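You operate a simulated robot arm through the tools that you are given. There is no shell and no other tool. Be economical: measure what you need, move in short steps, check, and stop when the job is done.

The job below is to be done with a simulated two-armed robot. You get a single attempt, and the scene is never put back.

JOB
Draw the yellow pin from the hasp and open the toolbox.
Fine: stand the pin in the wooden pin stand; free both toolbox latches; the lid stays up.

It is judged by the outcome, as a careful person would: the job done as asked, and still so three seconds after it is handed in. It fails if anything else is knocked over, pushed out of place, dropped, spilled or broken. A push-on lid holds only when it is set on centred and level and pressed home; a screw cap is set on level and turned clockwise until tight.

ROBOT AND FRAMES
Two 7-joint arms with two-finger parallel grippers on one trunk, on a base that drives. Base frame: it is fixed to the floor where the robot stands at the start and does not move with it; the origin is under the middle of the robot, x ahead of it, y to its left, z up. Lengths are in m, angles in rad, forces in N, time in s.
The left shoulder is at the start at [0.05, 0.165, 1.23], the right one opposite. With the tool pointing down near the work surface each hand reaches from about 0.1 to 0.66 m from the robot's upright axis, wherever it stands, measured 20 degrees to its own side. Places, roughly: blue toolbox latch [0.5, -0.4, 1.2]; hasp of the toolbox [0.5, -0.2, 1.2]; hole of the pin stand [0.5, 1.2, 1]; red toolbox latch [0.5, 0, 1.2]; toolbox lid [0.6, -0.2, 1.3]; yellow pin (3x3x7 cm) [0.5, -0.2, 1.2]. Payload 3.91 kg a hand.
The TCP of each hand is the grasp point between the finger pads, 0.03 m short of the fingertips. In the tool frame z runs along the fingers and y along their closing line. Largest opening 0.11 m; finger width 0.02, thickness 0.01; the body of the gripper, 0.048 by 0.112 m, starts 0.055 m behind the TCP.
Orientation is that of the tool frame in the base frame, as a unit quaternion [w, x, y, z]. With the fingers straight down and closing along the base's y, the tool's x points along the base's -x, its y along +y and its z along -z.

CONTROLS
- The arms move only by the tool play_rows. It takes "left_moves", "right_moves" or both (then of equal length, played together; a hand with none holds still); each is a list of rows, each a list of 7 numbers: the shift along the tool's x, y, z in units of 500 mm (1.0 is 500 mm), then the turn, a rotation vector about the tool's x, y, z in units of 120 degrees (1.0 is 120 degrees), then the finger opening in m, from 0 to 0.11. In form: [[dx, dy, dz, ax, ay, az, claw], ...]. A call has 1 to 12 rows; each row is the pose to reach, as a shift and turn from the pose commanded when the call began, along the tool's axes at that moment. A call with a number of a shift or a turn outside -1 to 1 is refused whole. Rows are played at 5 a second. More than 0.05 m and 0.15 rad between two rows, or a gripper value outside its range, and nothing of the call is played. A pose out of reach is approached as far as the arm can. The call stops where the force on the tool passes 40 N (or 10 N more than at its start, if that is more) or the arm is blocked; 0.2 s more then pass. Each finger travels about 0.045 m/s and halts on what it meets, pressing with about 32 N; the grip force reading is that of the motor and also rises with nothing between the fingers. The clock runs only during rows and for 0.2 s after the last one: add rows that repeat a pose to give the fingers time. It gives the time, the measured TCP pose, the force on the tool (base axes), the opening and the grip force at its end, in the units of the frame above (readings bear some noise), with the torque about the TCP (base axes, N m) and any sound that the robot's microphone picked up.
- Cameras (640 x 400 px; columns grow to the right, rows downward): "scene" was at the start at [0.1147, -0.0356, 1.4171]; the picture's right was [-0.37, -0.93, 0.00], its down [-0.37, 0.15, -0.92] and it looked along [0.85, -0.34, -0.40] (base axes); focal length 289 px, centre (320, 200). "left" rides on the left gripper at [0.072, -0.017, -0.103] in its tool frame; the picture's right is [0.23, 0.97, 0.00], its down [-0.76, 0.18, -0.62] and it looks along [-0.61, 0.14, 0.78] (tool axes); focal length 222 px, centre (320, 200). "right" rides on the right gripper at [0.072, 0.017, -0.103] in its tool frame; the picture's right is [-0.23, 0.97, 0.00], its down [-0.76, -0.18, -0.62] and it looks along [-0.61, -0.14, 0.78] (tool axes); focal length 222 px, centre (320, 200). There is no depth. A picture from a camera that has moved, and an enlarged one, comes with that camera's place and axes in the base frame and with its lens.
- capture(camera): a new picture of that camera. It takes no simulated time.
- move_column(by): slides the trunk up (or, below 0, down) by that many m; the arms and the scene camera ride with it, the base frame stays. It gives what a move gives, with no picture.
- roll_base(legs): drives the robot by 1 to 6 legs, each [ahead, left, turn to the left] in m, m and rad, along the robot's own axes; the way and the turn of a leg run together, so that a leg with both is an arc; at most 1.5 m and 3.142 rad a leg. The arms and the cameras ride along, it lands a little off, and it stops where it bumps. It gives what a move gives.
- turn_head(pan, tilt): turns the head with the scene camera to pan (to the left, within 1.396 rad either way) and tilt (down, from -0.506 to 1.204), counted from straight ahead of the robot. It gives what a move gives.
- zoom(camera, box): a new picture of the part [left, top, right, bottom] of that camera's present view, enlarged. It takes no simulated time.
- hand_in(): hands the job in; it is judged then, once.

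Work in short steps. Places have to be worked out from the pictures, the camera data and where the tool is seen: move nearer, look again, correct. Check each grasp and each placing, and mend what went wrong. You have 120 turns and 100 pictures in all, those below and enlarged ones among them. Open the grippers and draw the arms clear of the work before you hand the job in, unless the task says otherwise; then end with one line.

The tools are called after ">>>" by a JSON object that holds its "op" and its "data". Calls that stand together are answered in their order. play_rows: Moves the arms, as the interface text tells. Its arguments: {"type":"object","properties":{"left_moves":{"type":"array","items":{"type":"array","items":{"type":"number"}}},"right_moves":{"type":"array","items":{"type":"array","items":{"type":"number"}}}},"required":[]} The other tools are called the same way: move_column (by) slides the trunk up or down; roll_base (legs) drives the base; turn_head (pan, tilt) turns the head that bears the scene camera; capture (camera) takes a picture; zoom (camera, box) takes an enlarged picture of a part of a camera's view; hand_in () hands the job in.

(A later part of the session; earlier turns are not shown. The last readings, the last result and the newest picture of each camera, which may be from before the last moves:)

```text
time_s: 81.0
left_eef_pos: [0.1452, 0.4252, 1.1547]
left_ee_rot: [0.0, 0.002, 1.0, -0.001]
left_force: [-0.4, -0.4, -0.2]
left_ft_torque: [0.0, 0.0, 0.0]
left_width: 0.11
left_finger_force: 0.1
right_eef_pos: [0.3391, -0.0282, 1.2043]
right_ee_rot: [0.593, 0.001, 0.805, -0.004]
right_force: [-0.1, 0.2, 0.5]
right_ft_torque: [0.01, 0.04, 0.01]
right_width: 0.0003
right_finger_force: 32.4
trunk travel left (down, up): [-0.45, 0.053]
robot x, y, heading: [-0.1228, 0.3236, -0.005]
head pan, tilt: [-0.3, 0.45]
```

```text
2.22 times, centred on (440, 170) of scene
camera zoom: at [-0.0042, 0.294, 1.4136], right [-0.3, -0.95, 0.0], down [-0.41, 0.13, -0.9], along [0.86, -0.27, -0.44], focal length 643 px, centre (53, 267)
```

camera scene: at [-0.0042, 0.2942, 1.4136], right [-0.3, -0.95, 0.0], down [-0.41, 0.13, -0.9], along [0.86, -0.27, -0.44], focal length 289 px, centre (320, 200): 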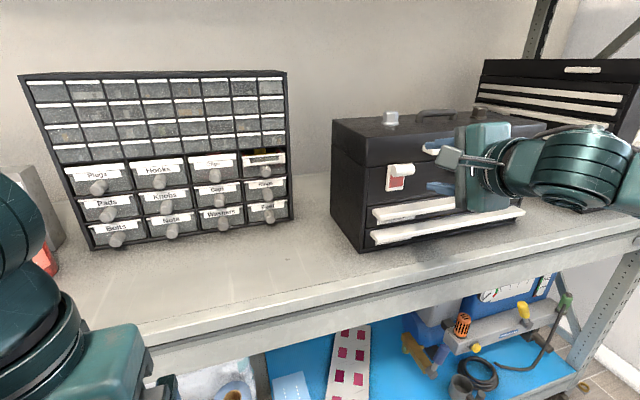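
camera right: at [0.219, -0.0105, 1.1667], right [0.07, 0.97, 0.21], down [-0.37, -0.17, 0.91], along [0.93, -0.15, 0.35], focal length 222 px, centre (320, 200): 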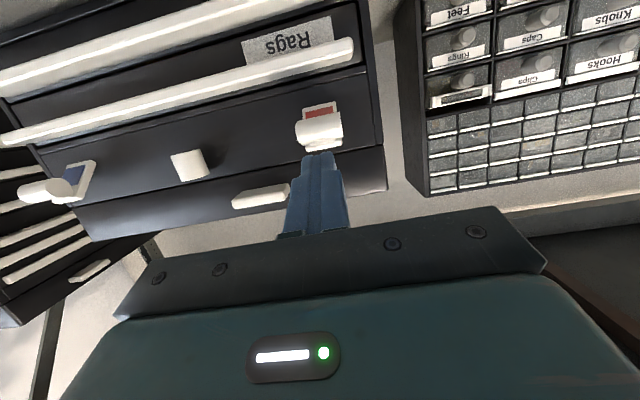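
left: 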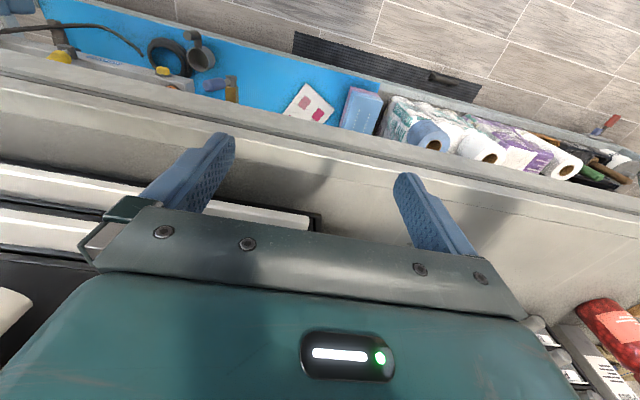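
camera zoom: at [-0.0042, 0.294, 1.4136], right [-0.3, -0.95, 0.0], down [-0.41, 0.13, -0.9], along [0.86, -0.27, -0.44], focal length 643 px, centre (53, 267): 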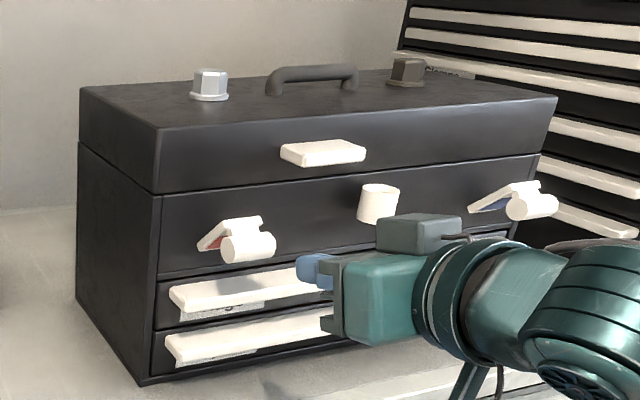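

Both latches are tipped fully open. Before tilting the lid I want to know whether the two hex knobs on it are fixed. I drive right 0.3 m, raise the hand over the lid and tilt it more downward to try the silver one.

>>> {"op": "roll_base", "data": {"legs": [[0, -0.3, 0]]}}

>>> {"op": "play_rows", "data": {"right_moves": [[-0.08, 0.04, -0.03, 0, 0.04, 0, 0.0], [-0.16, 0.12, -0.05, 0, 0.08, 0, 0.02], [-0.24, 0.2, -0.07, 0, 0.12, 0, 0.04], [-0.32, 0.28, -0.07, 0, 0.16, 0, 0.06], [-0.35, 0.36, -0.03, 0, 0.19, 0, 0.06], [-0.36, 0.44, 0.04, 0, 0.19, 0, 0.06], [-0.38, 0.5, 0.11, 0, 0.19, 0, 0.06]]}}

>>> {"op": "capture", "data": {"camera": "right"}}

>>> {"op": "capture", "data": {"camera": "scene"}}

```text
time_s: 84.3
left_eef_pos: [0.1431, 0.1204, 1.1552]
left_ee_rot: [0.0, -0.002, 1.0, -0.001]
left_force: [-0.8, 0.3, -0.5]
left_ft_torque: [0.04, -0.02, -0.02]
left_width: 0.11
left_finger_force: 0.2
right_eef_pos: [0.3405, -0.3317, 1.2048]
right_ee_rot: [0.592, -0.001, 0.806, 0.0]
right_force: [0.6, -0.5, -0.2]
right_ft_torque: [0.01, 0.02, -0.01]
right_width: 0.0002
right_finger_force: 32.0
trunk travel left (down, up): [-0.45, 0.053]
robot x, y, heading: [-0.1243, 0.0171, 0.001]
head pan, tilt: [-0.3, 0.45]
```

```text
refused: row 2 steps farther than a row can; nothing moved
```

```text
35 pictures are left
camera right: at [0.2212, -0.315, 1.1667], right [0.07, 0.97, 0.22], down [-0.37, -0.18, 0.91], along [0.93, -0.14, 0.35], focal length 222 px, centre (320, 200)
```

right: 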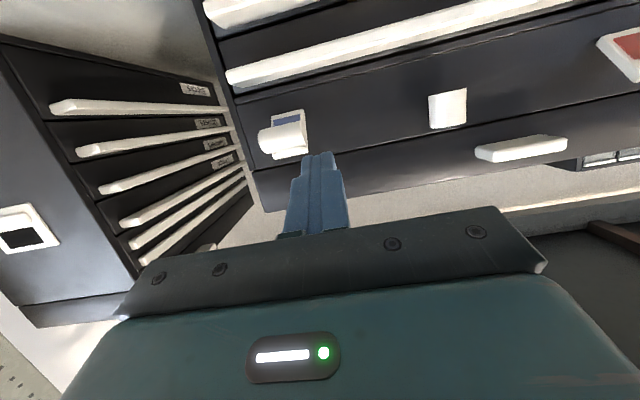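

```text
34 pictures are left
camera scene: at [-0.0048, -0.0128, 1.4136], right [-0.29, -0.96, 0.0], down [-0.42, 0.13, -0.9], along [0.86, -0.26, -0.44], focal length 289 px, centre (320, 200)
```

scene: 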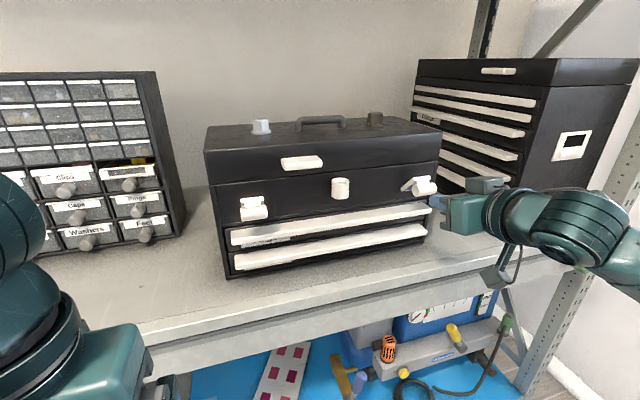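

A step was too long. The hand now faces the dark knob at (0.613,-0.33), so I go up, then forward over the lid, tilting down to 40°.

>>> {"op": "play_rows", "data": {"right_moves": [[-0.067, 0, -0.021, 0, 0.04, 0, 0.02], [-0.134, 0, -0.042, 0, 0.08, 0, 0.04], [-0.2, 0, -0.063, 0, 0.12, 0, 0.06], [-0.267, 0, -0.083, 0, 0.16, 0, 0.06], [-0.293, 0, 0.001, 0, 0.19, 0, 0.06], [-0.319, 0, 0.085, 0, 0.19, 0, 0.06], [-0.345, 0, 0.169, 0, 0.19, 0, 0.06], [-0.37, 0, 0.25, 0, 0.19, 0, 0.06]]}}

>>> {"op": "capture", "data": {"camera": "right"}}

```text
time_s: 86.1
left_eef_pos: [0.1436, 0.1204, 1.1552]
left_ee_rot: [-0.001, -0.003, 1.0, 0.0]
left_force: [-0.1, -0.7, 0.0]
left_ft_torque: [-0.03, 0.0, 0.01]
left_width: 0.1103
left_finger_force: 0.1
right_eef_pos: [0.5198, -0.3327, 1.3433]
right_ee_rot: [0.421, -0.002, 0.907, -0.001]
right_force: [0.6, -0.2, -0.3]
right_ft_torque: [-0.01, -0.02, 0.0]
right_width: 0.0598
right_finger_force: 0.0
trunk travel left (down, up): [-0.45, 0.053]
robot x, y, heading: [-0.1227, 0.0151, 0.0]
head pan, tilt: [-0.3, 0.45]
```

```text
33 pictures are left
camera right: at [0.3926, -0.3142, 1.354], right [0.14, 0.97, 0.17], down [0.02, -0.17, 0.98], along [0.99, -0.14, -0.04], focal length 222 px, centre (320, 200)
```

right: 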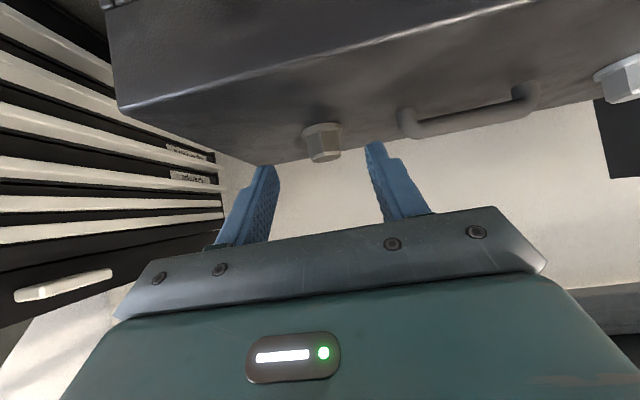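

Knob sits straight ahead at (0.605,-0.331). Move around it, and close gently.

>>> {"op": "play_rows", "data": {"right_moves": [[-0.025, 0.004, 0.077, 0, 0, 0, 0.06], [-0.049, 0.004, 0.155, 0, 0, 0, 0.06], [-0.049, 0.004, 0.155, 0, 0, 0, 0.04], [-0.049, 0.004, 0.155, 0, 0, 0, 0.015], [-0.049, 0.004, 0.155, 0, 0, 0, 0.01], [-0.049, 0.004, 0.155, 0, 0, 0, 0.01]]}}

>>> {"op": "capture", "data": {"camera": "right"}}

```text
time_s: 87.5
left_eef_pos: [0.1442, 0.1186, 1.1552]
left_ee_rot: [0.0, -0.002, 1.0, 0.0]
left_force: [0.1, -0.1, 0.4]
left_ft_torque: [0.01, 0.01, 0.0]
left_width: 0.1101
left_finger_force: 0.0
right_eef_pos: [0.5921, -0.3329, 1.3125]
right_ee_rot: [0.422, 0.001, 0.907, -0.002]
right_force: [2.6, -7.7, 2.6]
right_ft_torque: [-0.25, -0.06, -0.19]
right_width: 0.0295
right_finger_force: 32.4
trunk travel left (down, up): [-0.45, 0.053]
robot x, y, heading: [-0.1202, 0.0166, 0.004]
head pan, tilt: [-0.3, 0.45]
```

```text
32 pictures are left
camera right: at [0.4668, -0.3142, 1.3238], right [0.15, 0.97, 0.17], down [0.01, -0.18, 0.98], along [0.99, -0.14, -0.04], focal length 222 px, centre (320, 200)
```

right: 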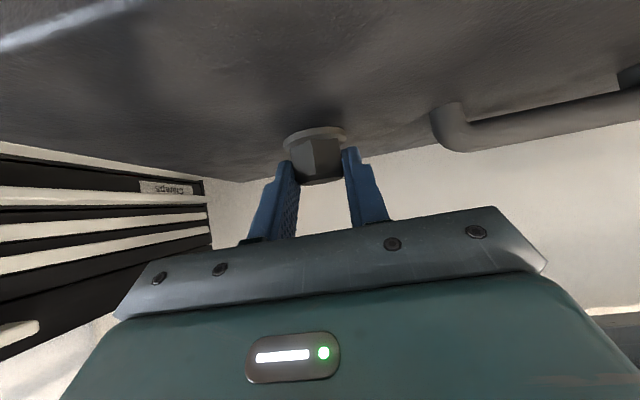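

Grip held with side reaction 7.7 N, hinting it is fixed. Lift 1 cm and look: either the knob comes off or the lid comes along.

>>> {"op": "play_rows", "data": {"right_moves": [[-0.0076, 0, -0.0065, 0, 0, 0, 0.01], [-0.0153, 0, -0.0129, 0, 0, 0, 0.01]]}}

>>> {"op": "capture", "data": {"camera": "right"}}

>>> {"op": "zoom", "data": {"camera": "scene", "box": [200, 90, 460, 280]}}

```text
time_s: 88.1
left_eef_pos: [0.1441, 0.1199, 1.1556]
left_ee_rot: [-0.001, -0.002, 1.0, 0.0]
left_force: [0.3, 0.2, 0.2]
left_ft_torque: [0.0, 0.01, 0.01]
left_width: 0.1102
left_finger_force: 0.1
right_eef_pos: [0.5918, -0.332, 1.3191]
right_ee_rot: [0.418, 0.0, 0.908, 0.001]
right_force: [-6.2, -2.8, 0.5]
right_ft_torque: [-0.14, -0.13, -0.31]
right_width: 0.0297
right_finger_force: 31.9
trunk travel left (down, up): [-0.45, 0.053]
robot x, y, heading: [-0.1202, 0.0142, 0.0]
head pan, tilt: [-0.3, 0.45]
```

```text
31 pictures are left
camera right: at [0.467, -0.3145, 1.3316], right [0.15, 0.97, 0.17], down [0.02, -0.18, 0.98], along [0.99, -0.14, -0.05], focal length 222 px, centre (320, 200)
```

right: 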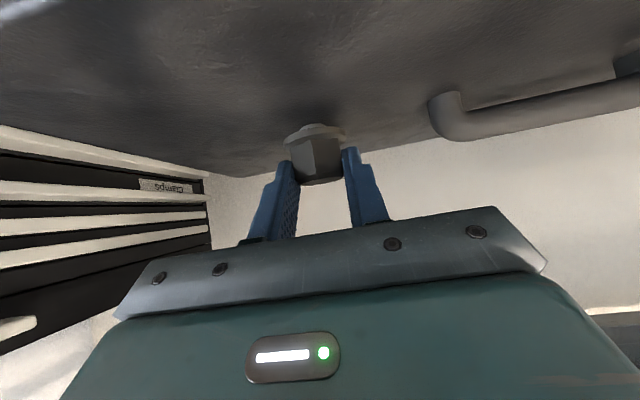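

```text
2.11 times, centred on (330, 185) of scene
camera zoom: at [-0.0042, -0.0141, 1.4133], right [-0.29, -0.96, 0.0], down [-0.42, 0.13, -0.9], along [0.86, -0.26, -0.44], focal length 609 px, centre (299, 232)
```

zoom: 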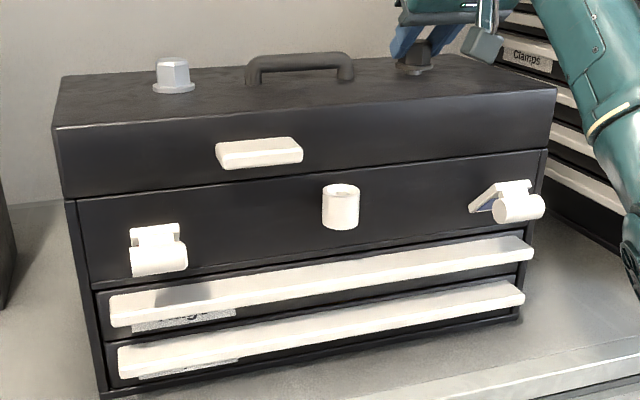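

Unclear; zoom on the gripped knob.

>>> {"op": "zoom", "data": {"camera": "right", "box": [260, 100, 380, 200]}}

>>> {"op": "zoom", "data": {"camera": "scene", "box": [340, 90, 420, 140]}}

```text
4.00 times, centred on (320, 150) of right
camera zoom: at [0.467, -0.3145, 1.3316], right [0.15, 0.97, 0.17], down [0.02, -0.18, 0.98], along [0.99, -0.14, -0.05], focal length 888 px, centre (320, 400)
```

zoom: 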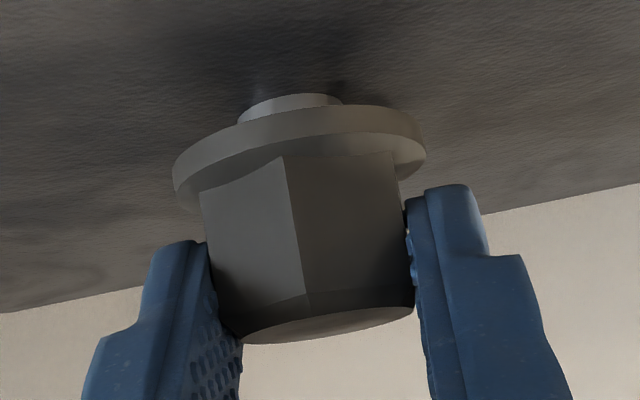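

```text
8.00 times, centred on (380, 115) of scene
camera zoom: at [-0.0042, -0.0141, 1.4133], right [-0.29, -0.96, 0.0], down [-0.42, 0.13, -0.9], along [0.86, -0.26, -0.44], focal length 2314 px, centre (-160, 880)
```

zoom: 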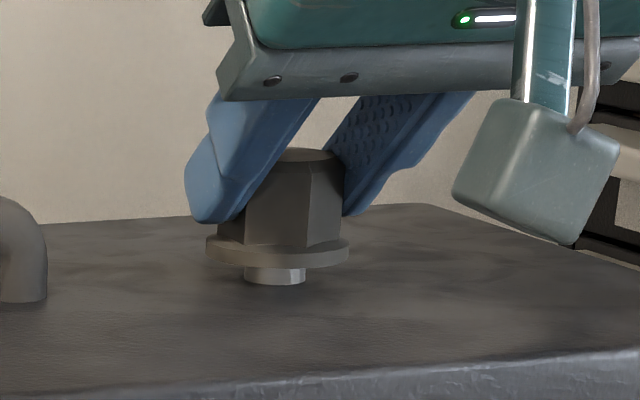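

The knob rises off the lid on a slim stub – it is not rigidly fixed. Lift another 1.5 cm to see whether it is a loose plug.

>>> {"op": "play_rows", "data": {"right_moves": [[-0.0076, 0, -0.0065, 0, 0, 0, 0.01], [-0.0153, 0, -0.0129, 0, 0, 0, 0.01], [-0.023, 0, -0.0194, 0, 0, 0, 0.01]]}}

>>> {"op": "zoom", "data": {"camera": "scene", "box": [340, 90, 420, 140]}}

```text
time_s: 88.9
left_eef_pos: [0.1464, 0.1195, 1.1537]
left_ee_rot: [-0.002, -0.002, 1.0, 0.0]
left_force: [0.3, -0.8, -0.4]
left_ft_torque: [0.03, -0.04, -0.03]
left_width: 0.11
left_finger_force: 0.0
right_eef_pos: [0.5963, -0.3324, 1.3305]
right_ee_rot: [0.415, 0.0, 0.91, 0.001]
right_force: [2.6, -0.6, 0.4]
right_ft_torque: [-0.03, 0.31, -0.15]
right_width: 0.0299
right_finger_force: 32.3
trunk travel left (down, up): [-0.45, 0.053]
robot x, y, heading: [-0.1223, 0.0142, -0.007]
head pan, tilt: [-0.3, 0.45]
```

```text
8.00 times, centred on (380, 115) of scene
camera zoom: at [-0.0007, -0.0143, 1.4131], right [-0.29, -0.96, 0.0], down [-0.42, 0.13, -0.9], along [0.86, -0.26, -0.44], focal length 2314 px, centre (-160, 880)
```

zoom: 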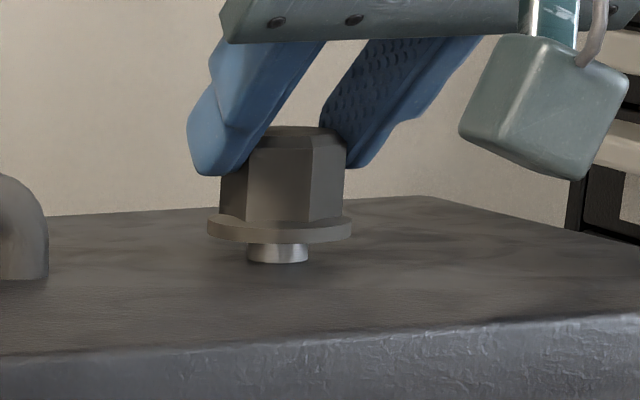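

Now the lid itself rose with the knob: the knob is captive (small travel) and the lid is free on its hinge. I set it back down the same way and release.

>>> {"op": "play_rows", "data": {"right_moves": [[0.01, 0, 0.0085, 0, 0, 0, 0.01], [0.02, 0, 0.017, 0, 0, 0, 0.01], [0.03, 0, 0.0253, 0, 0, 0, 0.01], [0.036, 0, 0.0305, 0, 0, 0, 0.01]]}}

>>> {"op": "zoom", "data": {"camera": "scene", "box": [340, 90, 420, 140]}}

```text
time_s: 89.9
left_eef_pos: [0.1451, 0.1194, 1.1555]
left_ee_rot: [-0.001, -0.002, 1.0, -0.001]
left_force: [0.6, 0.1, 0.1]
left_ft_torque: [0.0, -0.04, -0.01]
left_width: 0.1102
left_finger_force: 0.1
right_eef_pos: [0.5908, -0.3326, 1.3203]
right_ee_rot: [0.428, 0.0, 0.904, -0.001]
right_force: [17.3, -9.2, 18.2]
right_ft_torque: [-0.18, -0.33, -0.26]
right_width: 0.0299
right_finger_force: 32.0
trunk travel left (down, up): [-0.45, 0.053]
robot x, y, heading: [-0.1202, 0.0166, 0.001]
head pan, tilt: [-0.3, 0.45]
```

```text
8.00 times, centred on (380, 115) of scene
camera zoom: at [-0.0038, -0.0134, 1.414], right [-0.29, -0.96, 0.0], down [-0.42, 0.13, -0.9], along [0.86, -0.26, -0.44], focal length 2314 px, centre (-160, 880)
```

zoom: 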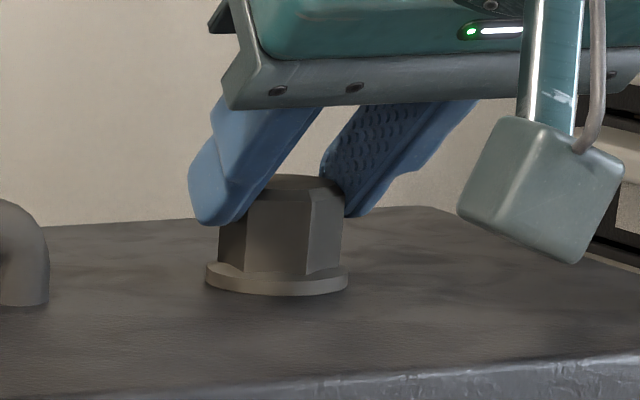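

Knob is flush again. Open, withdraw up and back, and bring the hand level in front of the lid handle.

>>> {"op": "play_rows", "data": {"right_moves": [[0, 0, 0, 0, 0, 0, 0.045], [0, 0, 0, 0, 0, 0, 0.06], [0, 0, -0.07, 0, 0, 0, 0.06], [0, 0, -0.14, 0, 0, 0, 0.06], [0, 0, -0.2, 0, 0, 0, 0.06], [0.065, 0.045, -0.226, 0, -0.065, 0, 0.04], [0.129, 0.09, -0.253, 0, -0.13, 0, 0.02], [0.194, 0.136, -0.279, 0, -0.195, 0, 0.0], [0.258, 0.181, -0.306, 0, -0.26, 0, 0], [0.323, 0.226, -0.332, 0, -0.325, 0, 0]]}}

>>> {"op": "capture", "data": {"camera": "right"}}

>>> {"op": "capture", "data": {"camera": "scene"}}

```text
time_s: 92.1
left_eef_pos: [0.1415, 0.1207, 1.1551]
left_ee_rot: [-0.001, -0.002, 1.0, -0.001]
left_force: [-0.6, 0.6, -0.4]
left_ft_torque: [-0.04, 0.01, 0.0]
left_width: 0.1099
left_finger_force: 0.0
right_eef_pos: [0.3552, -0.2179, 1.297]
right_ee_rot: [0.701, -0.002, 0.713, 0.001]
right_force: [0.0, -0.5, -1.1]
right_ft_torque: [-0.02, 0.0, 0.01]
right_width: 0.0
right_finger_force: 32.4
trunk travel left (down, up): [-0.45, 0.053]
robot x, y, heading: [-0.1214, 0.0167, -0.002]
head pan, tilt: [-0.3, 0.45]
```

```text
25 pictures are left
camera right: at [0.2509, -0.2005, 1.2259], right [0.0, 0.97, 0.23], down [-0.61, -0.18, 0.77], along [0.79, -0.14, 0.59], focal length 222 px, centre (320, 200)
```

right: 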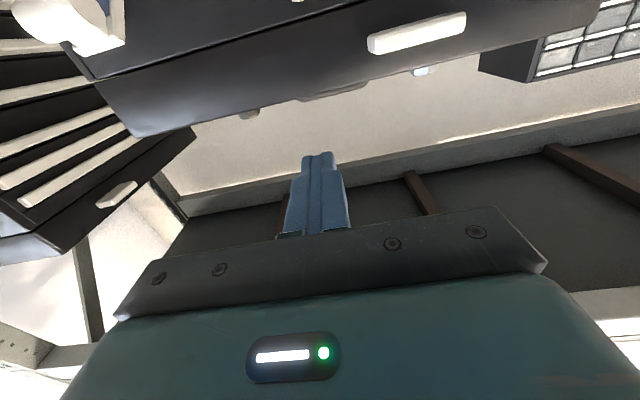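

```text
24 pictures are left
camera scene: at [-0.0052, -0.0124, 1.4138], right [-0.29, -0.96, 0.0], down [-0.42, 0.13, -0.9], along [0.86, -0.26, -0.43], focal length 289 px, centre (320, 200)
```

scene: 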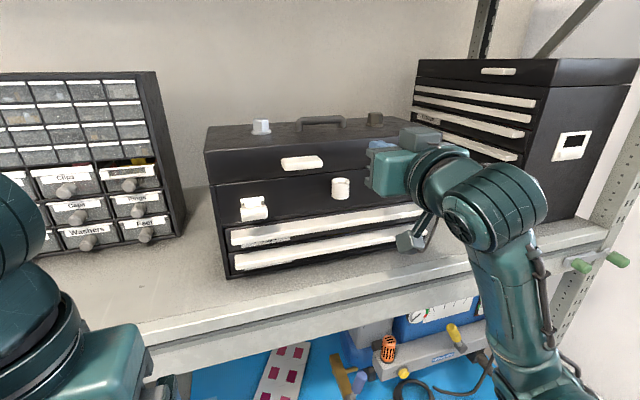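

Handle centre ≈(0.48,-0.122,1.249). I go below it with closed fingers, tips just short of the lid face.

>>> {"op": "play_rows", "data": {"right_moves": [[0.056, 0.065, 0.016, 0, 0, 0, 0], [0.112, 0.13, 0.032, 0, 0, 0, 0], [0.17, 0.196, 0.05, 0, 0, 0, 0], [0.17, 0.196, 0.13, 0, 0, 0, 0], [0.17, 0.196, 0.216, 0, 0, 0, 0]]}}

>>> {"op": "capture", "data": {"camera": "right"}}

>>> {"op": "zoom", "data": {"camera": "scene", "box": [200, 90, 440, 270]}}

```text
time_s: 93.3
left_eef_pos: [0.1448, 0.1217, 1.1549]
left_ee_rot: [-0.001, -0.001, 1.0, -0.002]
left_force: [0.6, -0.2, -0.2]
left_ft_torque: [0.0, 0.01, 0.0]
left_width: 0.1099
left_finger_force: 0.2
right_eef_pos: [0.4661, -0.1202, 1.2109]
right_ee_rot: [0.699, -0.002, 0.715, 0.0]
right_force: [0.4, -0.1, -0.2]
right_ft_torque: [0.04, 0.03, -0.01]
right_width: 0.0
right_finger_force: 31.7
trunk travel left (down, up): [-0.45, 0.053]
robot x, y, heading: [-0.1195, 0.0191, 0.001]
head pan, tilt: [-0.3, 0.45]
```

```text
23 pictures are left
camera right: at [0.3612, -0.1031, 1.1402], right [0.0, 0.97, 0.22], down [-0.61, -0.18, 0.77], along [0.79, -0.14, 0.59], focal length 222 px, centre (320, 200)
```

right: 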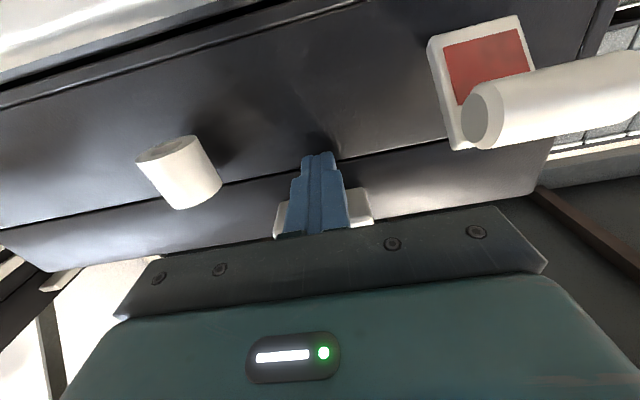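

```text
2.22 times, centred on (320, 180) of scene
camera zoom: at [-0.0044, -0.0122, 1.4136], right [-0.29, -0.96, 0.0], down [-0.42, 0.13, -0.9], along [0.86, -0.26, -0.44], focal length 643 px, centre (320, 244)
```

zoom: 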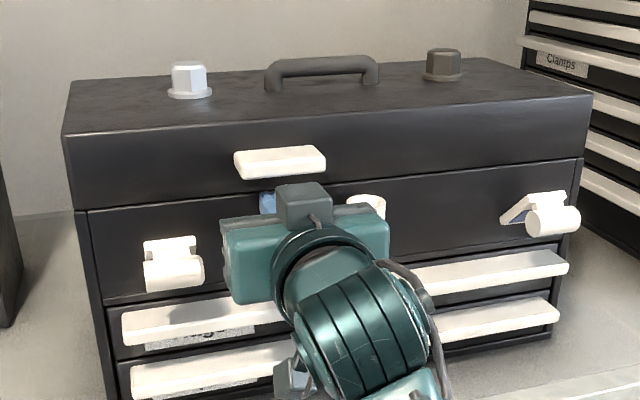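

Fingers are under the handle. Lift along the lid arc to about 20°.

>>> {"op": "play_rows", "data": {"right_moves": [[-0.024, 0, 0, 0, 0, 0, 0], [-0.04, 0, 0, 0, 0, 0, 0], [-0.072, 0, 0.005, 0, 0, 0, 0], [-0.109, 0, 0.0136, 0, 0, 0, 0], [-0.145, 0, 0.025, 0, 0, 0, 0], [-0.181, 0, 0.04, 0, 0, 0, 0]]}}

>>> {"op": "capture", "data": {"camera": "scene"}}

```text
time_s: 94.7
left_eef_pos: [0.1428, 0.12, 1.1552]
left_ee_rot: [0.0, -0.002, 1.0, 0.0]
left_force: [1.2, 0.1, 0.2]
left_ft_torque: [0.0, 0.02, 0.01]
left_width: 0.1102
left_finger_force: 0.1
right_eef_pos: [0.4866, -0.1195, 1.304]
right_ee_rot: [0.7, -0.001, 0.714, 0.0]
right_force: [-4.0, -3.0, -7.2]
right_ft_torque: [-0.02, 0.23, -0.2]
right_width: 0.0
right_finger_force: 32.4
trunk travel left (down, up): [-0.45, 0.053]
robot x, y, heading: [-0.1218, 0.0142, 0.003]
head pan, tilt: [-0.3, 0.45]
```

```text
21 pictures are left
camera scene: at [-0.005, -0.0133, 1.4136], right [-0.29, -0.96, 0.0], down [-0.42, 0.13, -0.9], along [0.86, -0.26, -0.44], focal length 289 px, centre (320, 200)
```

scene: 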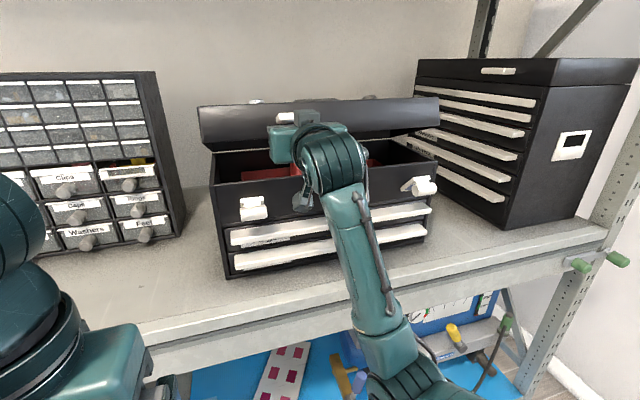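

The lid opens, about 20°. Continue the arc to about 55°.

>>> {"op": "play_rows", "data": {"right_moves": [[-0.034, 0, 0.018, 0, 0, 0, 0], [-0.066, 0, 0.0385, 0, 0, 0, 0], [-0.096, 0, 0.062, 0, 0, 0, 0], [-0.124, 0, 0.088, 0, 0, 0, 0], [-0.15, 0, 0.116, 0, 0, 0, 0], [-0.173, 0, 0.1465, 0, 0, 0, 0], [-0.193, 0, 0.1786, 0, 0, 0, 0]]}}

>>> {"op": "capture", "data": {"camera": "scene"}}

>>> {"op": "capture", "data": {"camera": "right"}}

```text
time_s: 96.3
left_eef_pos: [0.1388, 0.1197, 1.1572]
left_ee_rot: [0.001, -0.002, 1.0, -0.001]
left_force: [-1.1, 0.1, -0.5]
left_ft_torque: [0.02, 0.0, 0.01]
left_width: 0.11
left_finger_force: 0.0
right_eef_pos: [0.573, -0.1191, 1.4058]
right_ee_rot: [0.706, -0.001, 0.708, -0.001]
right_force: [-12.9, 1.7, 18.8]
right_ft_torque: [-0.16, -0.41, 0.34]
right_width: 0.0001
right_finger_force: 32.0
trunk travel left (down, up): [-0.45, 0.053]
robot x, y, heading: [-0.1196, 0.017, 0.003]
head pan, tilt: [-0.3, 0.45]
```

```text
20 pictures are left
camera scene: at [-0.0101, -0.0117, 1.4144], right [-0.29, -0.96, 0.0], down [-0.41, 0.13, -0.9], along [0.86, -0.26, -0.43], focal length 289 px, centre (320, 200)
```

scene: 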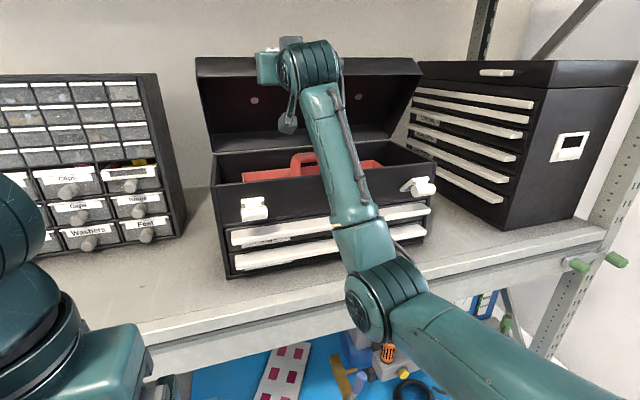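

```text
19 pictures are left
camera right: at [0.4695, -0.1012, 1.333], right [0.0, 0.97, 0.23], down [-0.62, -0.18, 0.76], along [0.78, -0.14, 0.6], focal length 222 px, centre (320, 200)
```

right: 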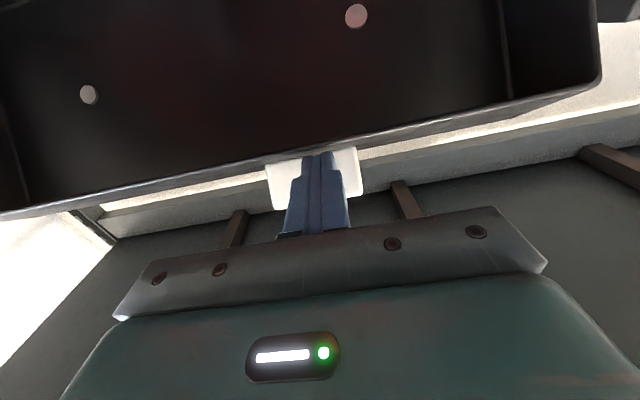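

Lid ~60° open; the finger presses slightly on the lid edge. Continue the arc, now mostly backward, to ~80°.

>>> {"op": "play_rows", "data": {"right_moves": [[-0.014, 0, 0.004, 0, 0, 0, 0], [-0.03, 0, 0.034, 0, 0, 0, 0], [-0.044, 0, 0.069, 0, 0, 0, 0], [-0.055, 0, 0.106, 0, 0, 0, 0], [-0.063, 0, 0.143, 0, 0, 0, 0], [-0.068, 0, 0.181, 0, 0, 0, 0]]}}

>>> {"op": "capture", "data": {"camera": "scene"}}

```text
time_s: 97.7
left_eef_pos: [0.1385, 0.1211, 1.1564]
left_ee_rot: [0.002, -0.002, 1.0, -0.001]
left_force: [-0.2, -0.1, -0.7]
left_ft_torque: [-0.04, 0.01, -0.02]
left_width: 0.11
left_finger_force: 0.0
right_eef_pos: [0.662, -0.1189, 1.4363]
right_ee_rot: [0.705, 0.0, 0.709, -0.001]
right_force: [-11.3, 0.0, 18.3]
right_ft_torque: [-0.01, -0.43, -0.04]
right_width: 0.0
right_finger_force: 32.6
trunk travel left (down, up): [-0.45, 0.053]
robot x, y, heading: [-0.1211, 0.0152, 0.003]
head pan, tilt: [-0.3, 0.45]
```

```text
18 pictures are left
camera scene: at [-0.01, -0.0122, 1.4142], right [-0.29, -0.96, 0.0], down [-0.41, 0.13, -0.9], along [0.86, -0.26, -0.43], focal length 289 px, centre (320, 200)
```

scene: 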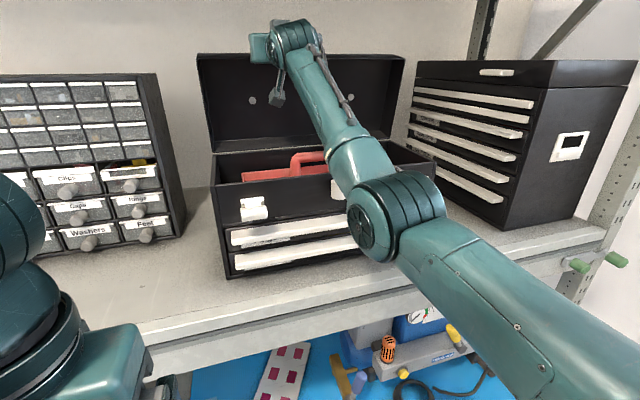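

Nearly vertical. Keep pushing back about 6 cm to pass vertical, watching for a stop.

>>> {"op": "play_rows", "data": {"right_moves": [[-0.008, 0, 0.02, 0, 0, 0, 0], [-0.01, 0, 0.05, 0, 0, 0, 0], [-0.008, 0, 0.08, 0, 0, 0, 0], [-0.004, 0, 0.11, 0, 0, 0, 0], [0.0, 0, 0.13, 0, 0, 0, 0]]}}

>>> {"op": "capture", "data": {"camera": "scene"}}

```text
time_s: 98.9
left_eef_pos: [0.1359, 0.1219, 1.1573]
left_ee_rot: [0.004, -0.001, 1.0, -0.003]
left_force: [0.1, -0.4, 0.3]
left_ft_torque: [-0.01, 0.01, 0.01]
left_width: 0.1102
left_finger_force: 0.0
right_eef_pos: [0.6821, -0.1194, 1.4363]
right_ee_rot: [0.715, -0.003, 0.699, 0.001]
right_force: [-17.0, 8.7, 31.6]
right_ft_torque: [0.08, -0.81, 0.11]
right_width: 0.0
right_finger_force: 31.9
right hand out of reach, approached as far as the arm can: row 2, 3, 4, 5
trunk travel left (down, up): [-0.45, 0.053]
robot x, y, heading: [-0.121, 0.0168, -0.0]
head pan, tilt: [-0.3, 0.45]
```

```text
17 pictures are left
camera scene: at [-0.0139, -0.01, 1.4151], right [-0.29, -0.96, 0.0], down [-0.41, 0.13, -0.9], along [0.86, -0.27, -0.43], focal length 289 px, centre (320, 200)
```

scene: 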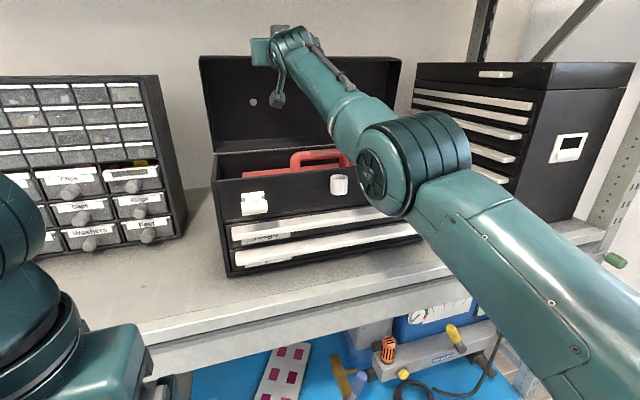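

The arm is at its reach limit. Drive the base 4 cm forward to carry the push on.

>>> {"op": "roll_base", "data": {"legs": [[0.04, 0, 0]]}}

>>> {"op": "capture", "data": {"camera": "scene"}}

>>> {"op": "capture", "data": {"camera": "right"}}

```text
time_s: 99.8
left_eef_pos: [0.1768, 0.1232, 1.1568]
left_ee_rot: [0.002, -0.002, 1.0, -0.002]
left_force: [0.3, -0.2, -0.3]
left_ft_torque: [0.0, -0.02, 0.04]
left_width: 0.1099
left_finger_force: 0.0
right_eef_pos: [0.7231, -0.1216, 1.4343]
right_ee_rot: [0.715, -0.003, 0.699, 0.001]
right_force: [-10.8, 8.2, 36.0]
right_ft_torque: [0.09, -0.98, 0.22]
right_width: 0.0001
right_finger_force: 31.6
trunk travel left (down, up): [-0.45, 0.053]
robot x, y, heading: [-0.0835, 0.0115, -0.001]
head pan, tilt: [-0.3, 0.45]
```

```text
16 pictures are left
camera scene: at [0.0277, -0.01, 1.4144], right [-0.29, -0.96, 0.0], down [-0.41, 0.13, -0.9], along [0.86, -0.27, -0.43], focal length 289 px, centre (320, 200)
```

scene: 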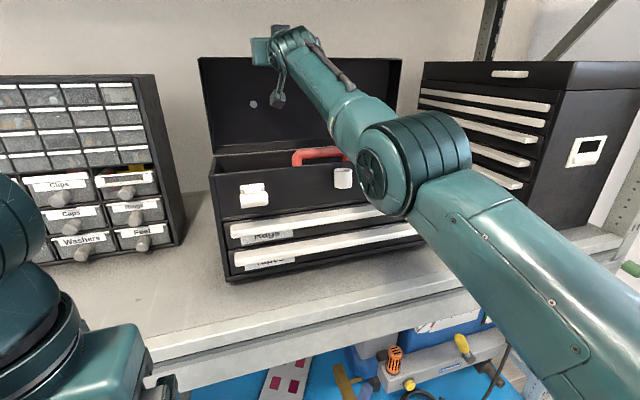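

```text
15 pictures are left
camera right: at [0.622, -0.1046, 1.3592], right [-0.01, 0.97, 0.22], down [-0.64, -0.18, 0.75], along [0.77, -0.13, 0.62], focal length 222 px, centre (320, 200)
```

right: 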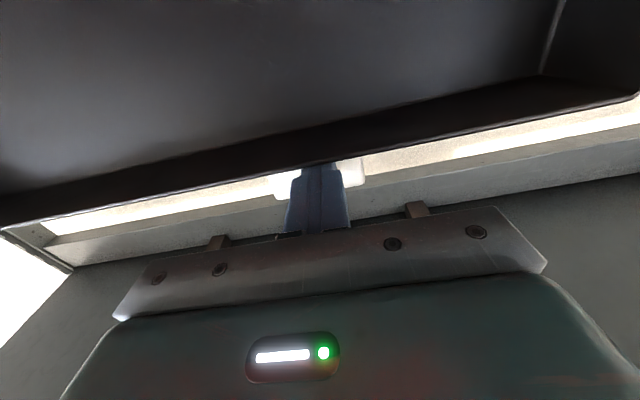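

Lid now looks ~100°, just past vertical. Relieve by raising 1.5 cm, then back the fingers off a few cm and see if the lid stays.

>>> {"op": "play_rows", "data": {"right_moves": [[-0.015, 0, 0, 0, 0, 0, 0], [-0.03, 0, 0, 0, 0, 0, 0], [-0.03, 0, -0.03, 0, 0, 0, 0], [-0.03, 0, -0.07, 0, 0, 0, 0], [-0.03, 0, -0.07, 0, 0, 0, 0]]}}

>>> {"op": "capture", "data": {"camera": "right"}}

>>> {"op": "capture", "data": {"camera": "scene"}}

```text
time_s: 101.0
left_eef_pos: [0.1808, 0.1201, 1.1557]
left_ee_rot: [0.001, -0.002, 1.0, -0.001]
left_force: [-0.3, 0.1, -0.2]
left_ft_torque: [0.01, -0.04, 0.02]
left_width: 0.1102
left_finger_force: 0.1
right_eef_pos: [0.6917, -0.1245, 1.4448]
right_ee_rot: [0.713, -0.003, 0.701, 0.002]
right_force: [-16.4, 0.8, -7.2]
right_ft_torque: [-0.04, 0.08, -0.03]
right_width: 0.0
right_finger_force: 32.4
right hand out of reach, approached as far as the arm can: row 1, 2
trunk travel left (down, up): [-0.45, 0.053]
robot x, y, heading: [-0.0826, 0.0168, 0.004]
head pan, tilt: [-0.3, 0.45]
```

```text
14 pictures are left
camera right: at [0.5903, -0.1076, 1.3699], right [-0.01, 0.97, 0.23], down [-0.64, -0.18, 0.75], along [0.77, -0.14, 0.62], focal length 222 px, centre (320, 200)
```

right: 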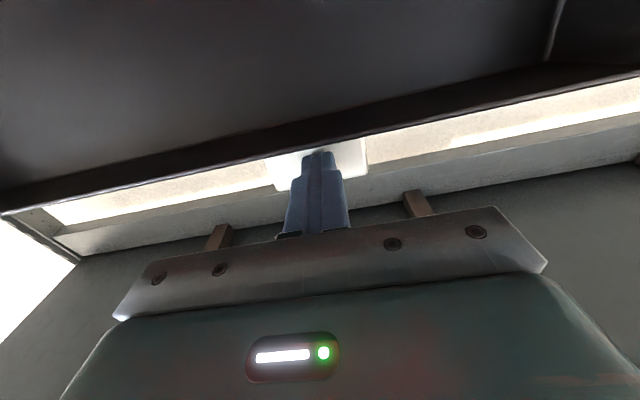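

```text
13 pictures are left
camera scene: at [0.032, -0.0126, 1.4139], right [-0.29, -0.96, 0.0], down [-0.41, 0.13, -0.9], along [0.86, -0.27, -0.43], focal length 289 px, centre (320, 200)
```

scene: 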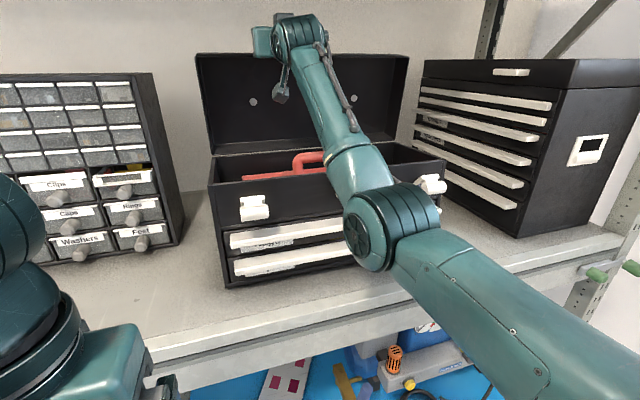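

The lid came back ~8° with the finger (16 N pushing back). I retract another 2 cm slowly to see where it settles.

>>> {"op": "play_rows", "data": {"right_moves": [[0, 0, -0.02, 0, 0, 0, 0], [0, 0, -0.04, 0, 0, 0, 0], [0, 0, -0.04, 0, 0, 0, 0], [0, 0, -0.04, 0, 0, 0, 0]]}}

>>> {"op": "capture", "data": {"camera": "scene"}}

```text
time_s: 102.0
left_eef_pos: [0.1805, 0.1214, 1.1556]
left_ee_rot: [0.001, -0.002, 1.0, -0.001]
left_force: [-0.1, 0.3, -0.2]
left_ft_torque: [-0.01, -0.02, 0.03]
left_width: 0.1101
left_finger_force: 0.0
right_eef_pos: [0.6705, -0.1259, 1.4443]
right_ee_rot: [0.714, -0.002, 0.701, 0.001]
right_force: [-18.0, -0.5, -8.7]
right_ft_torque: [-0.18, 0.1, -0.04]
right_width: 0.0
right_finger_force: 32.0
trunk travel left (down, up): [-0.45, 0.053]
robot x, y, heading: [-0.0826, 0.0179, -0.001]
head pan, tilt: [-0.3, 0.45]
```

```text
12 pictures are left
camera scene: at [0.0317, -0.0127, 1.4139], right [-0.29, -0.96, 0.0], down [-0.41, 0.13, -0.9], along [0.86, -0.27, -0.43], focal length 289 px, centre (320, 200)
```

scene: 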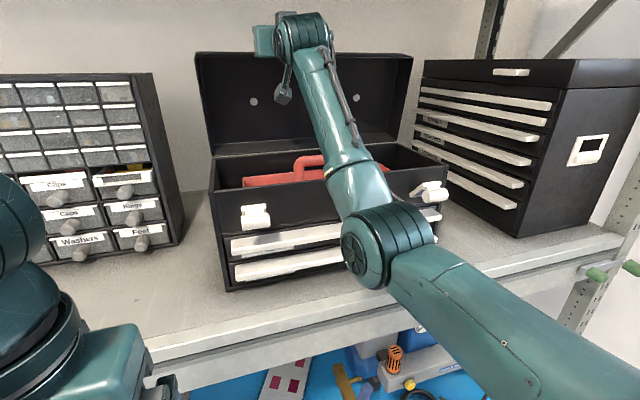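

A closing bias pulls the lid back, so it must be driven well past vertical. Level fingers jam on the rim there, so I tilt the hand ~35° down with the tip kept in the handle corner, and then drive the base forward.

>>> {"op": "play_rows", "data": {"right_moves": [[-0.008, 0, 0.002, 0, 0.058, 0, 0], [-0.015, 0, 0.004, 0, 0.116, 0, 0], [-0.022, 0, 0.006, 0, 0.174, 0, 0], [-0.029, 0, 0.009, 0, 0.232, 0, 0], [-0.034, 0, 0.011, 0, 0.29, 0, 0]]}}

>>> {"op": "roll_base", "data": {"legs": [[0.06, 0, 0]]}}

>>> {"op": "capture", "data": {"camera": "scene"}}

```text
time_s: 103.2
left_eef_pos: [0.1834, 0.1207, 1.1559]
left_ee_rot: [0.001, -0.001, 1.0, -0.001]
left_force: [0.4, 0.3, 0.3]
left_ft_torque: [0.0, 0.04, 0.02]
left_width: 0.1099
left_finger_force: 0.1
right_eef_pos: [0.647, -0.1294, 1.444]
right_ee_rot: [0.524, -0.001, 0.852, -0.003]
right_force: [-2.9, -0.8, 5.1]
right_ft_torque: [0.04, -0.01, 0.0]
right_width: 0.0
right_finger_force: 31.7
right hand out of reach, approached as far as the arm can: row 4, 5
trunk travel left (down, up): [-0.45, 0.053]
robot x, y, heading: [-0.079, 0.0143, 0.006]
head pan, tilt: [-0.3, 0.45]
stopped in row 5 (right hand): the force on the tool passed its limit at 48 N (the readings are from after the stop); the commanded pose is now the measured one
```

```text
time_s: 104.2
left_eef_pos: [0.2396, 0.1203, 1.1555]
left_ee_rot: [0.002, -0.002, 1.0, 0.0]
left_force: [-0.7, 0.5, -1.0]
left_ft_torque: [0.02, 0.02, 0.01]
left_width: 0.1101
left_finger_force: 0.1
right_eef_pos: [0.7025, -0.1294, 1.448]
right_ee_rot: [0.527, -0.001, 0.85, -0.004]
right_force: [-15.4, -1.6, 15.0]
right_ft_torque: [0.02, -0.07, -0.03]
right_width: 0.0
right_finger_force: 31.8
trunk travel left (down, up): [-0.45, 0.053]
robot x, y, heading: [-0.0249, 0.0143, 0.002]
head pan, tilt: [-0.3, 0.45]
```

```text
11 pictures are left
camera scene: at [0.0908, -0.0125, 1.4142], right [-0.29, -0.96, 0.0], down [-0.41, 0.13, -0.9], along [0.86, -0.26, -0.43], focal length 289 px, centre (320, 200)
```

scene: 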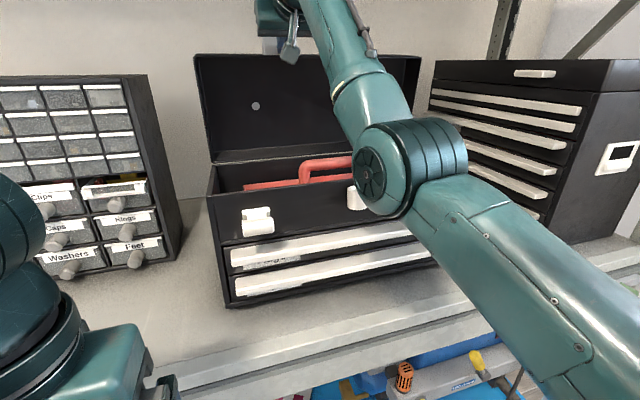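

Good contact, tilt ~26°. Push on 5 cm with the arm.

>>> {"op": "play_rows", "data": {"right_moves": [[-0.009, 0, 0.023, 0, 0, 0, 0], [-0.018, 0, 0.047, 0, 0, 0, 0], [-0.027, 0, 0.07, 0, 0, 0, 0], [-0.035, 0, 0.094, 0, 0, 0, 0]]}}

>>> {"op": "roll_base", "data": {"legs": [[0.025, 0, 0]]}}

>>> {"op": "capture", "data": {"camera": "scene"}}

```text
time_s: 105.2
left_eef_pos: [0.2375, 0.1221, 1.1566]
left_ee_rot: [0.003, -0.002, 1.0, -0.001]
left_force: [-0.7, 0.2, -0.1]
left_ft_torque: [0.03, -0.02, -0.03]
left_width: 0.1098
left_finger_force: 0.0
right_eef_pos: [0.7222, -0.1283, 1.4464]
right_ee_rot: [0.537, -0.002, 0.844, -0.003]
right_force: [-12.9, 0.1, 25.8]
right_ft_torque: [0.15, -0.75, 0.11]
right_width: 0.0
right_finger_force: 31.4
right hand out of reach, approached as far as the arm can: row 2, 3, 4
trunk travel left (down, up): [-0.45, 0.053]
robot x, y, heading: [-0.0247, 0.0142, 0.001]
head pan, tilt: [-0.3, 0.45]
```

```text
time_s: 106.0
left_eef_pos: [0.2638, 0.1199, 1.1565]
left_ee_rot: [0.001, -0.002, 1.0, 0.0]
left_force: [0.3, 0.3, 0.2]
left_ft_torque: [-0.06, 0.0, -0.02]
left_width: 0.1096
left_finger_force: 0.0
right_eef_pos: [0.7491, -0.1293, 1.4434]
right_ee_rot: [0.534, -0.002, 0.846, -0.003]
right_force: [-7.9, 2.5, 26.8]
right_ft_torque: [0.04, -0.41, 0.17]
right_width: 0.0
right_finger_force: 31.8
trunk travel left (down, up): [-0.45, 0.053]
robot x, y, heading: [0.001, 0.0159, -0.005]
head pan, tilt: [-0.3, 0.45]
```

```text
10 pictures are left
camera scene: at [0.115, -0.0114, 1.4142], right [-0.29, -0.96, 0.0], down [-0.41, 0.13, -0.9], along [0.86, -0.27, -0.43], focal length 289 px, centre (320, 200)
```

scene: 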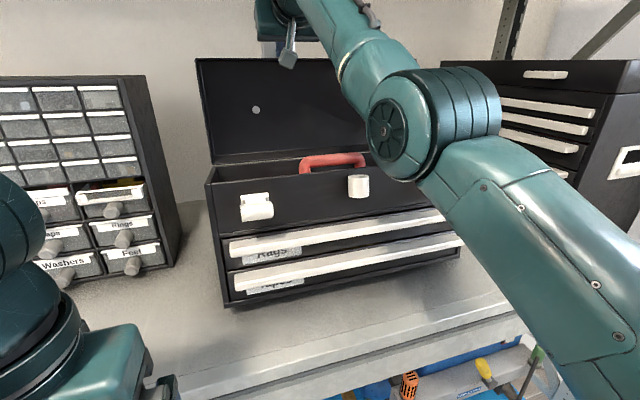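

Back-push is fading (8 N) at about 102°. Drive 3.5 cm further.

>>> {"op": "roll_base", "data": {"legs": [[0.035, 0, 0]]}}

>>> {"op": "capture", "data": {"camera": "scene"}}

```text
time_s: 106.9
left_eef_pos: [0.3014, 0.1199, 1.1553]
left_ee_rot: [0.0, -0.002, 1.0, -0.001]
left_force: [0.0, -1.0, -0.4]
left_ft_torque: [-0.04, 0.04, -0.02]
left_width: 0.11
left_finger_force: 0.1
right_eef_pos: [0.787, -0.1293, 1.4424]
right_ee_rot: [0.535, -0.002, 0.845, -0.002]
right_force: [-10.0, 0.1, -0.1]
right_ft_torque: [-0.02, 0.01, 0.05]
right_width: 0.0
right_finger_force: 31.8
trunk travel left (down, up): [-0.45, 0.053]
robot x, y, heading: [0.0361, 0.0184, 0.001]
head pan, tilt: [-0.3, 0.45]
```

```text
9 pictures are left
camera scene: at [0.1527, -0.0123, 1.4139], right [-0.29, -0.96, 0.0], down [-0.41, 0.13, -0.9], along [0.86, -0.26, -0.43], focal length 289 px, centre (320, 200)
```

scene: 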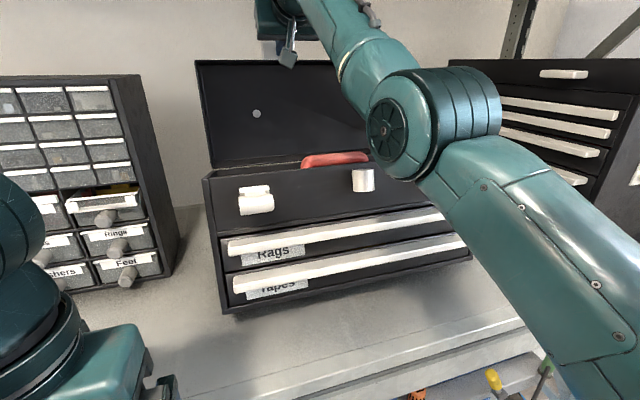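

Still ~10 N back-push at ~110°. Drive 2.5 cm more and read the force.

>>> {"op": "roll_base", "data": {"legs": [[0.025, 0, 0]]}}

```text
time_s: 107.7
left_eef_pos: [0.3276, 0.1201, 1.1555]
left_ee_rot: [0.0, -0.001, 1.0, -0.001]
left_force: [1.1, -0.1, 0.2]
left_ft_torque: [0.01, 0.02, 0.03]
left_width: 0.1099
left_finger_force: 0.0
right_eef_pos: [0.8119, -0.1288, 1.4455]
right_ee_rot: [0.537, -0.002, 0.844, -0.002]
right_force: [-8.3, -0.5, 0.8]
right_ft_torque: [0.0, 0.0, -0.04]
right_width: 0.0
right_finger_force: 32.7
trunk travel left (down, up): [-0.45, 0.053]
robot x, y, heading: [0.0602, 0.0148, 0.001]
head pan, tilt: [-0.3, 0.45]
```

Force keeps falling. Test: ease back 2 cm and see whether contact is lost.

>>> {"op": "play_rows", "data": {"right_moves": [[0.009, 0, -0.018, 0, 0, 0, 0], [0.018, 0, -0.036, 0, 0, 0, 0], [0.018, 0, -0.036, 0, 0, 0, 0], [0.018, 0, -0.036, 0, 0, 0, 0]]}}

>>> {"op": "capture", "data": {"camera": "right"}}

```text
time_s: 108.7
left_eef_pos: [0.3254, 0.1211, 1.1555]
left_ee_rot: [0.001, -0.002, 1.0, -0.001]
left_force: [-0.1, 0.7, -0.5]
left_ft_torque: [-0.01, 0.01, 0.0]
left_width: 0.1103
left_finger_force: 0.1
right_eef_pos: [0.7909, -0.13, 1.4441]
right_ee_rot: [0.537, -0.002, 0.844, -0.002]
right_force: [-9.1, -0.8, 4.6]
right_ft_torque: [-0.04, -0.13, -0.01]
right_width: 0.0003
right_finger_force: 31.8
trunk travel left (down, up): [-0.45, 0.053]
robot x, y, heading: [0.0645, 0.0214, -0.0]
head pan, tilt: [-0.3, 0.45]
```

```text
8 pictures are left
camera right: at [0.6673, -0.1127, 1.4223], right [0.1, 0.98, 0.2], down [-0.24, -0.17, 0.95], along [0.97, -0.14, 0.22], focal length 222 px, centre (320, 200)
```

right: 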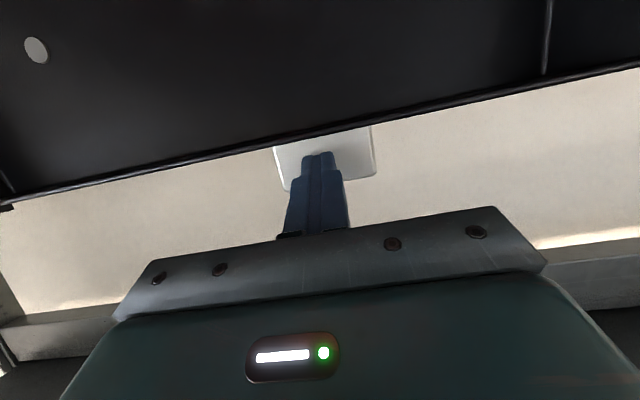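

The lid still follows (9 N) at ~115°, so the stay must engage further back. I push on, lowering a bit to follow the arc.

>>> {"op": "play_rows", "data": {"right_moves": [[0.001, 0, 0.022, 0, 0, 0, 0], [0.002, 0, 0.045, 0, 0, 0, 0], [0.002, 0, 0.067, 0, 0, 0, 0]]}}

>>> {"op": "roll_base", "data": {"legs": [[0.03, 0, 0]]}}

```text
time_s: 109.5
left_eef_pos: [0.3261, 0.1212, 1.1561]
left_ee_rot: [0.001, -0.001, 1.0, -0.001]
left_force: [0.5, -0.2, -0.3]
left_ft_torque: [0.03, 0.02, 0.0]
left_width: 0.1101
left_finger_force: 0.1
right_eef_pos: [0.8208, -0.1312, 1.4291]
right_ee_rot: [0.537, -0.001, 0.843, -0.002]
right_force: [-6.2, -0.3, 4.9]
right_ft_torque: [0.0, -0.14, 0.0]
right_width: 0.0002
right_finger_force: 31.8
trunk travel left (down, up): [-0.45, 0.053]
robot x, y, heading: [0.0657, 0.0163, 0.001]
head pan, tilt: [-0.3, 0.45]
```

```text
time_s: 110.3
left_eef_pos: [0.357, 0.1203, 1.1556]
left_ee_rot: [0.0, -0.001, 1.0, -0.001]
left_force: [-0.7, -0.2, 0.3]
left_ft_torque: [0.0, 0.01, 0.01]
left_width: 0.1099
left_finger_force: 0.0
right_eef_pos: [0.8522, -0.1293, 1.4291]
right_ee_rot: [0.539, -0.002, 0.842, -0.003]
right_force: [-3.4, -0.3, 3.4]
right_ft_torque: [0.02, -0.08, 0.04]
right_width: 0.0001
right_finger_force: 32.1
trunk travel left (down, up): [-0.45, 0.053]
robot x, y, heading: [0.0936, 0.0202, 0.0]
head pan, tilt: [-0.3, 0.45]
```

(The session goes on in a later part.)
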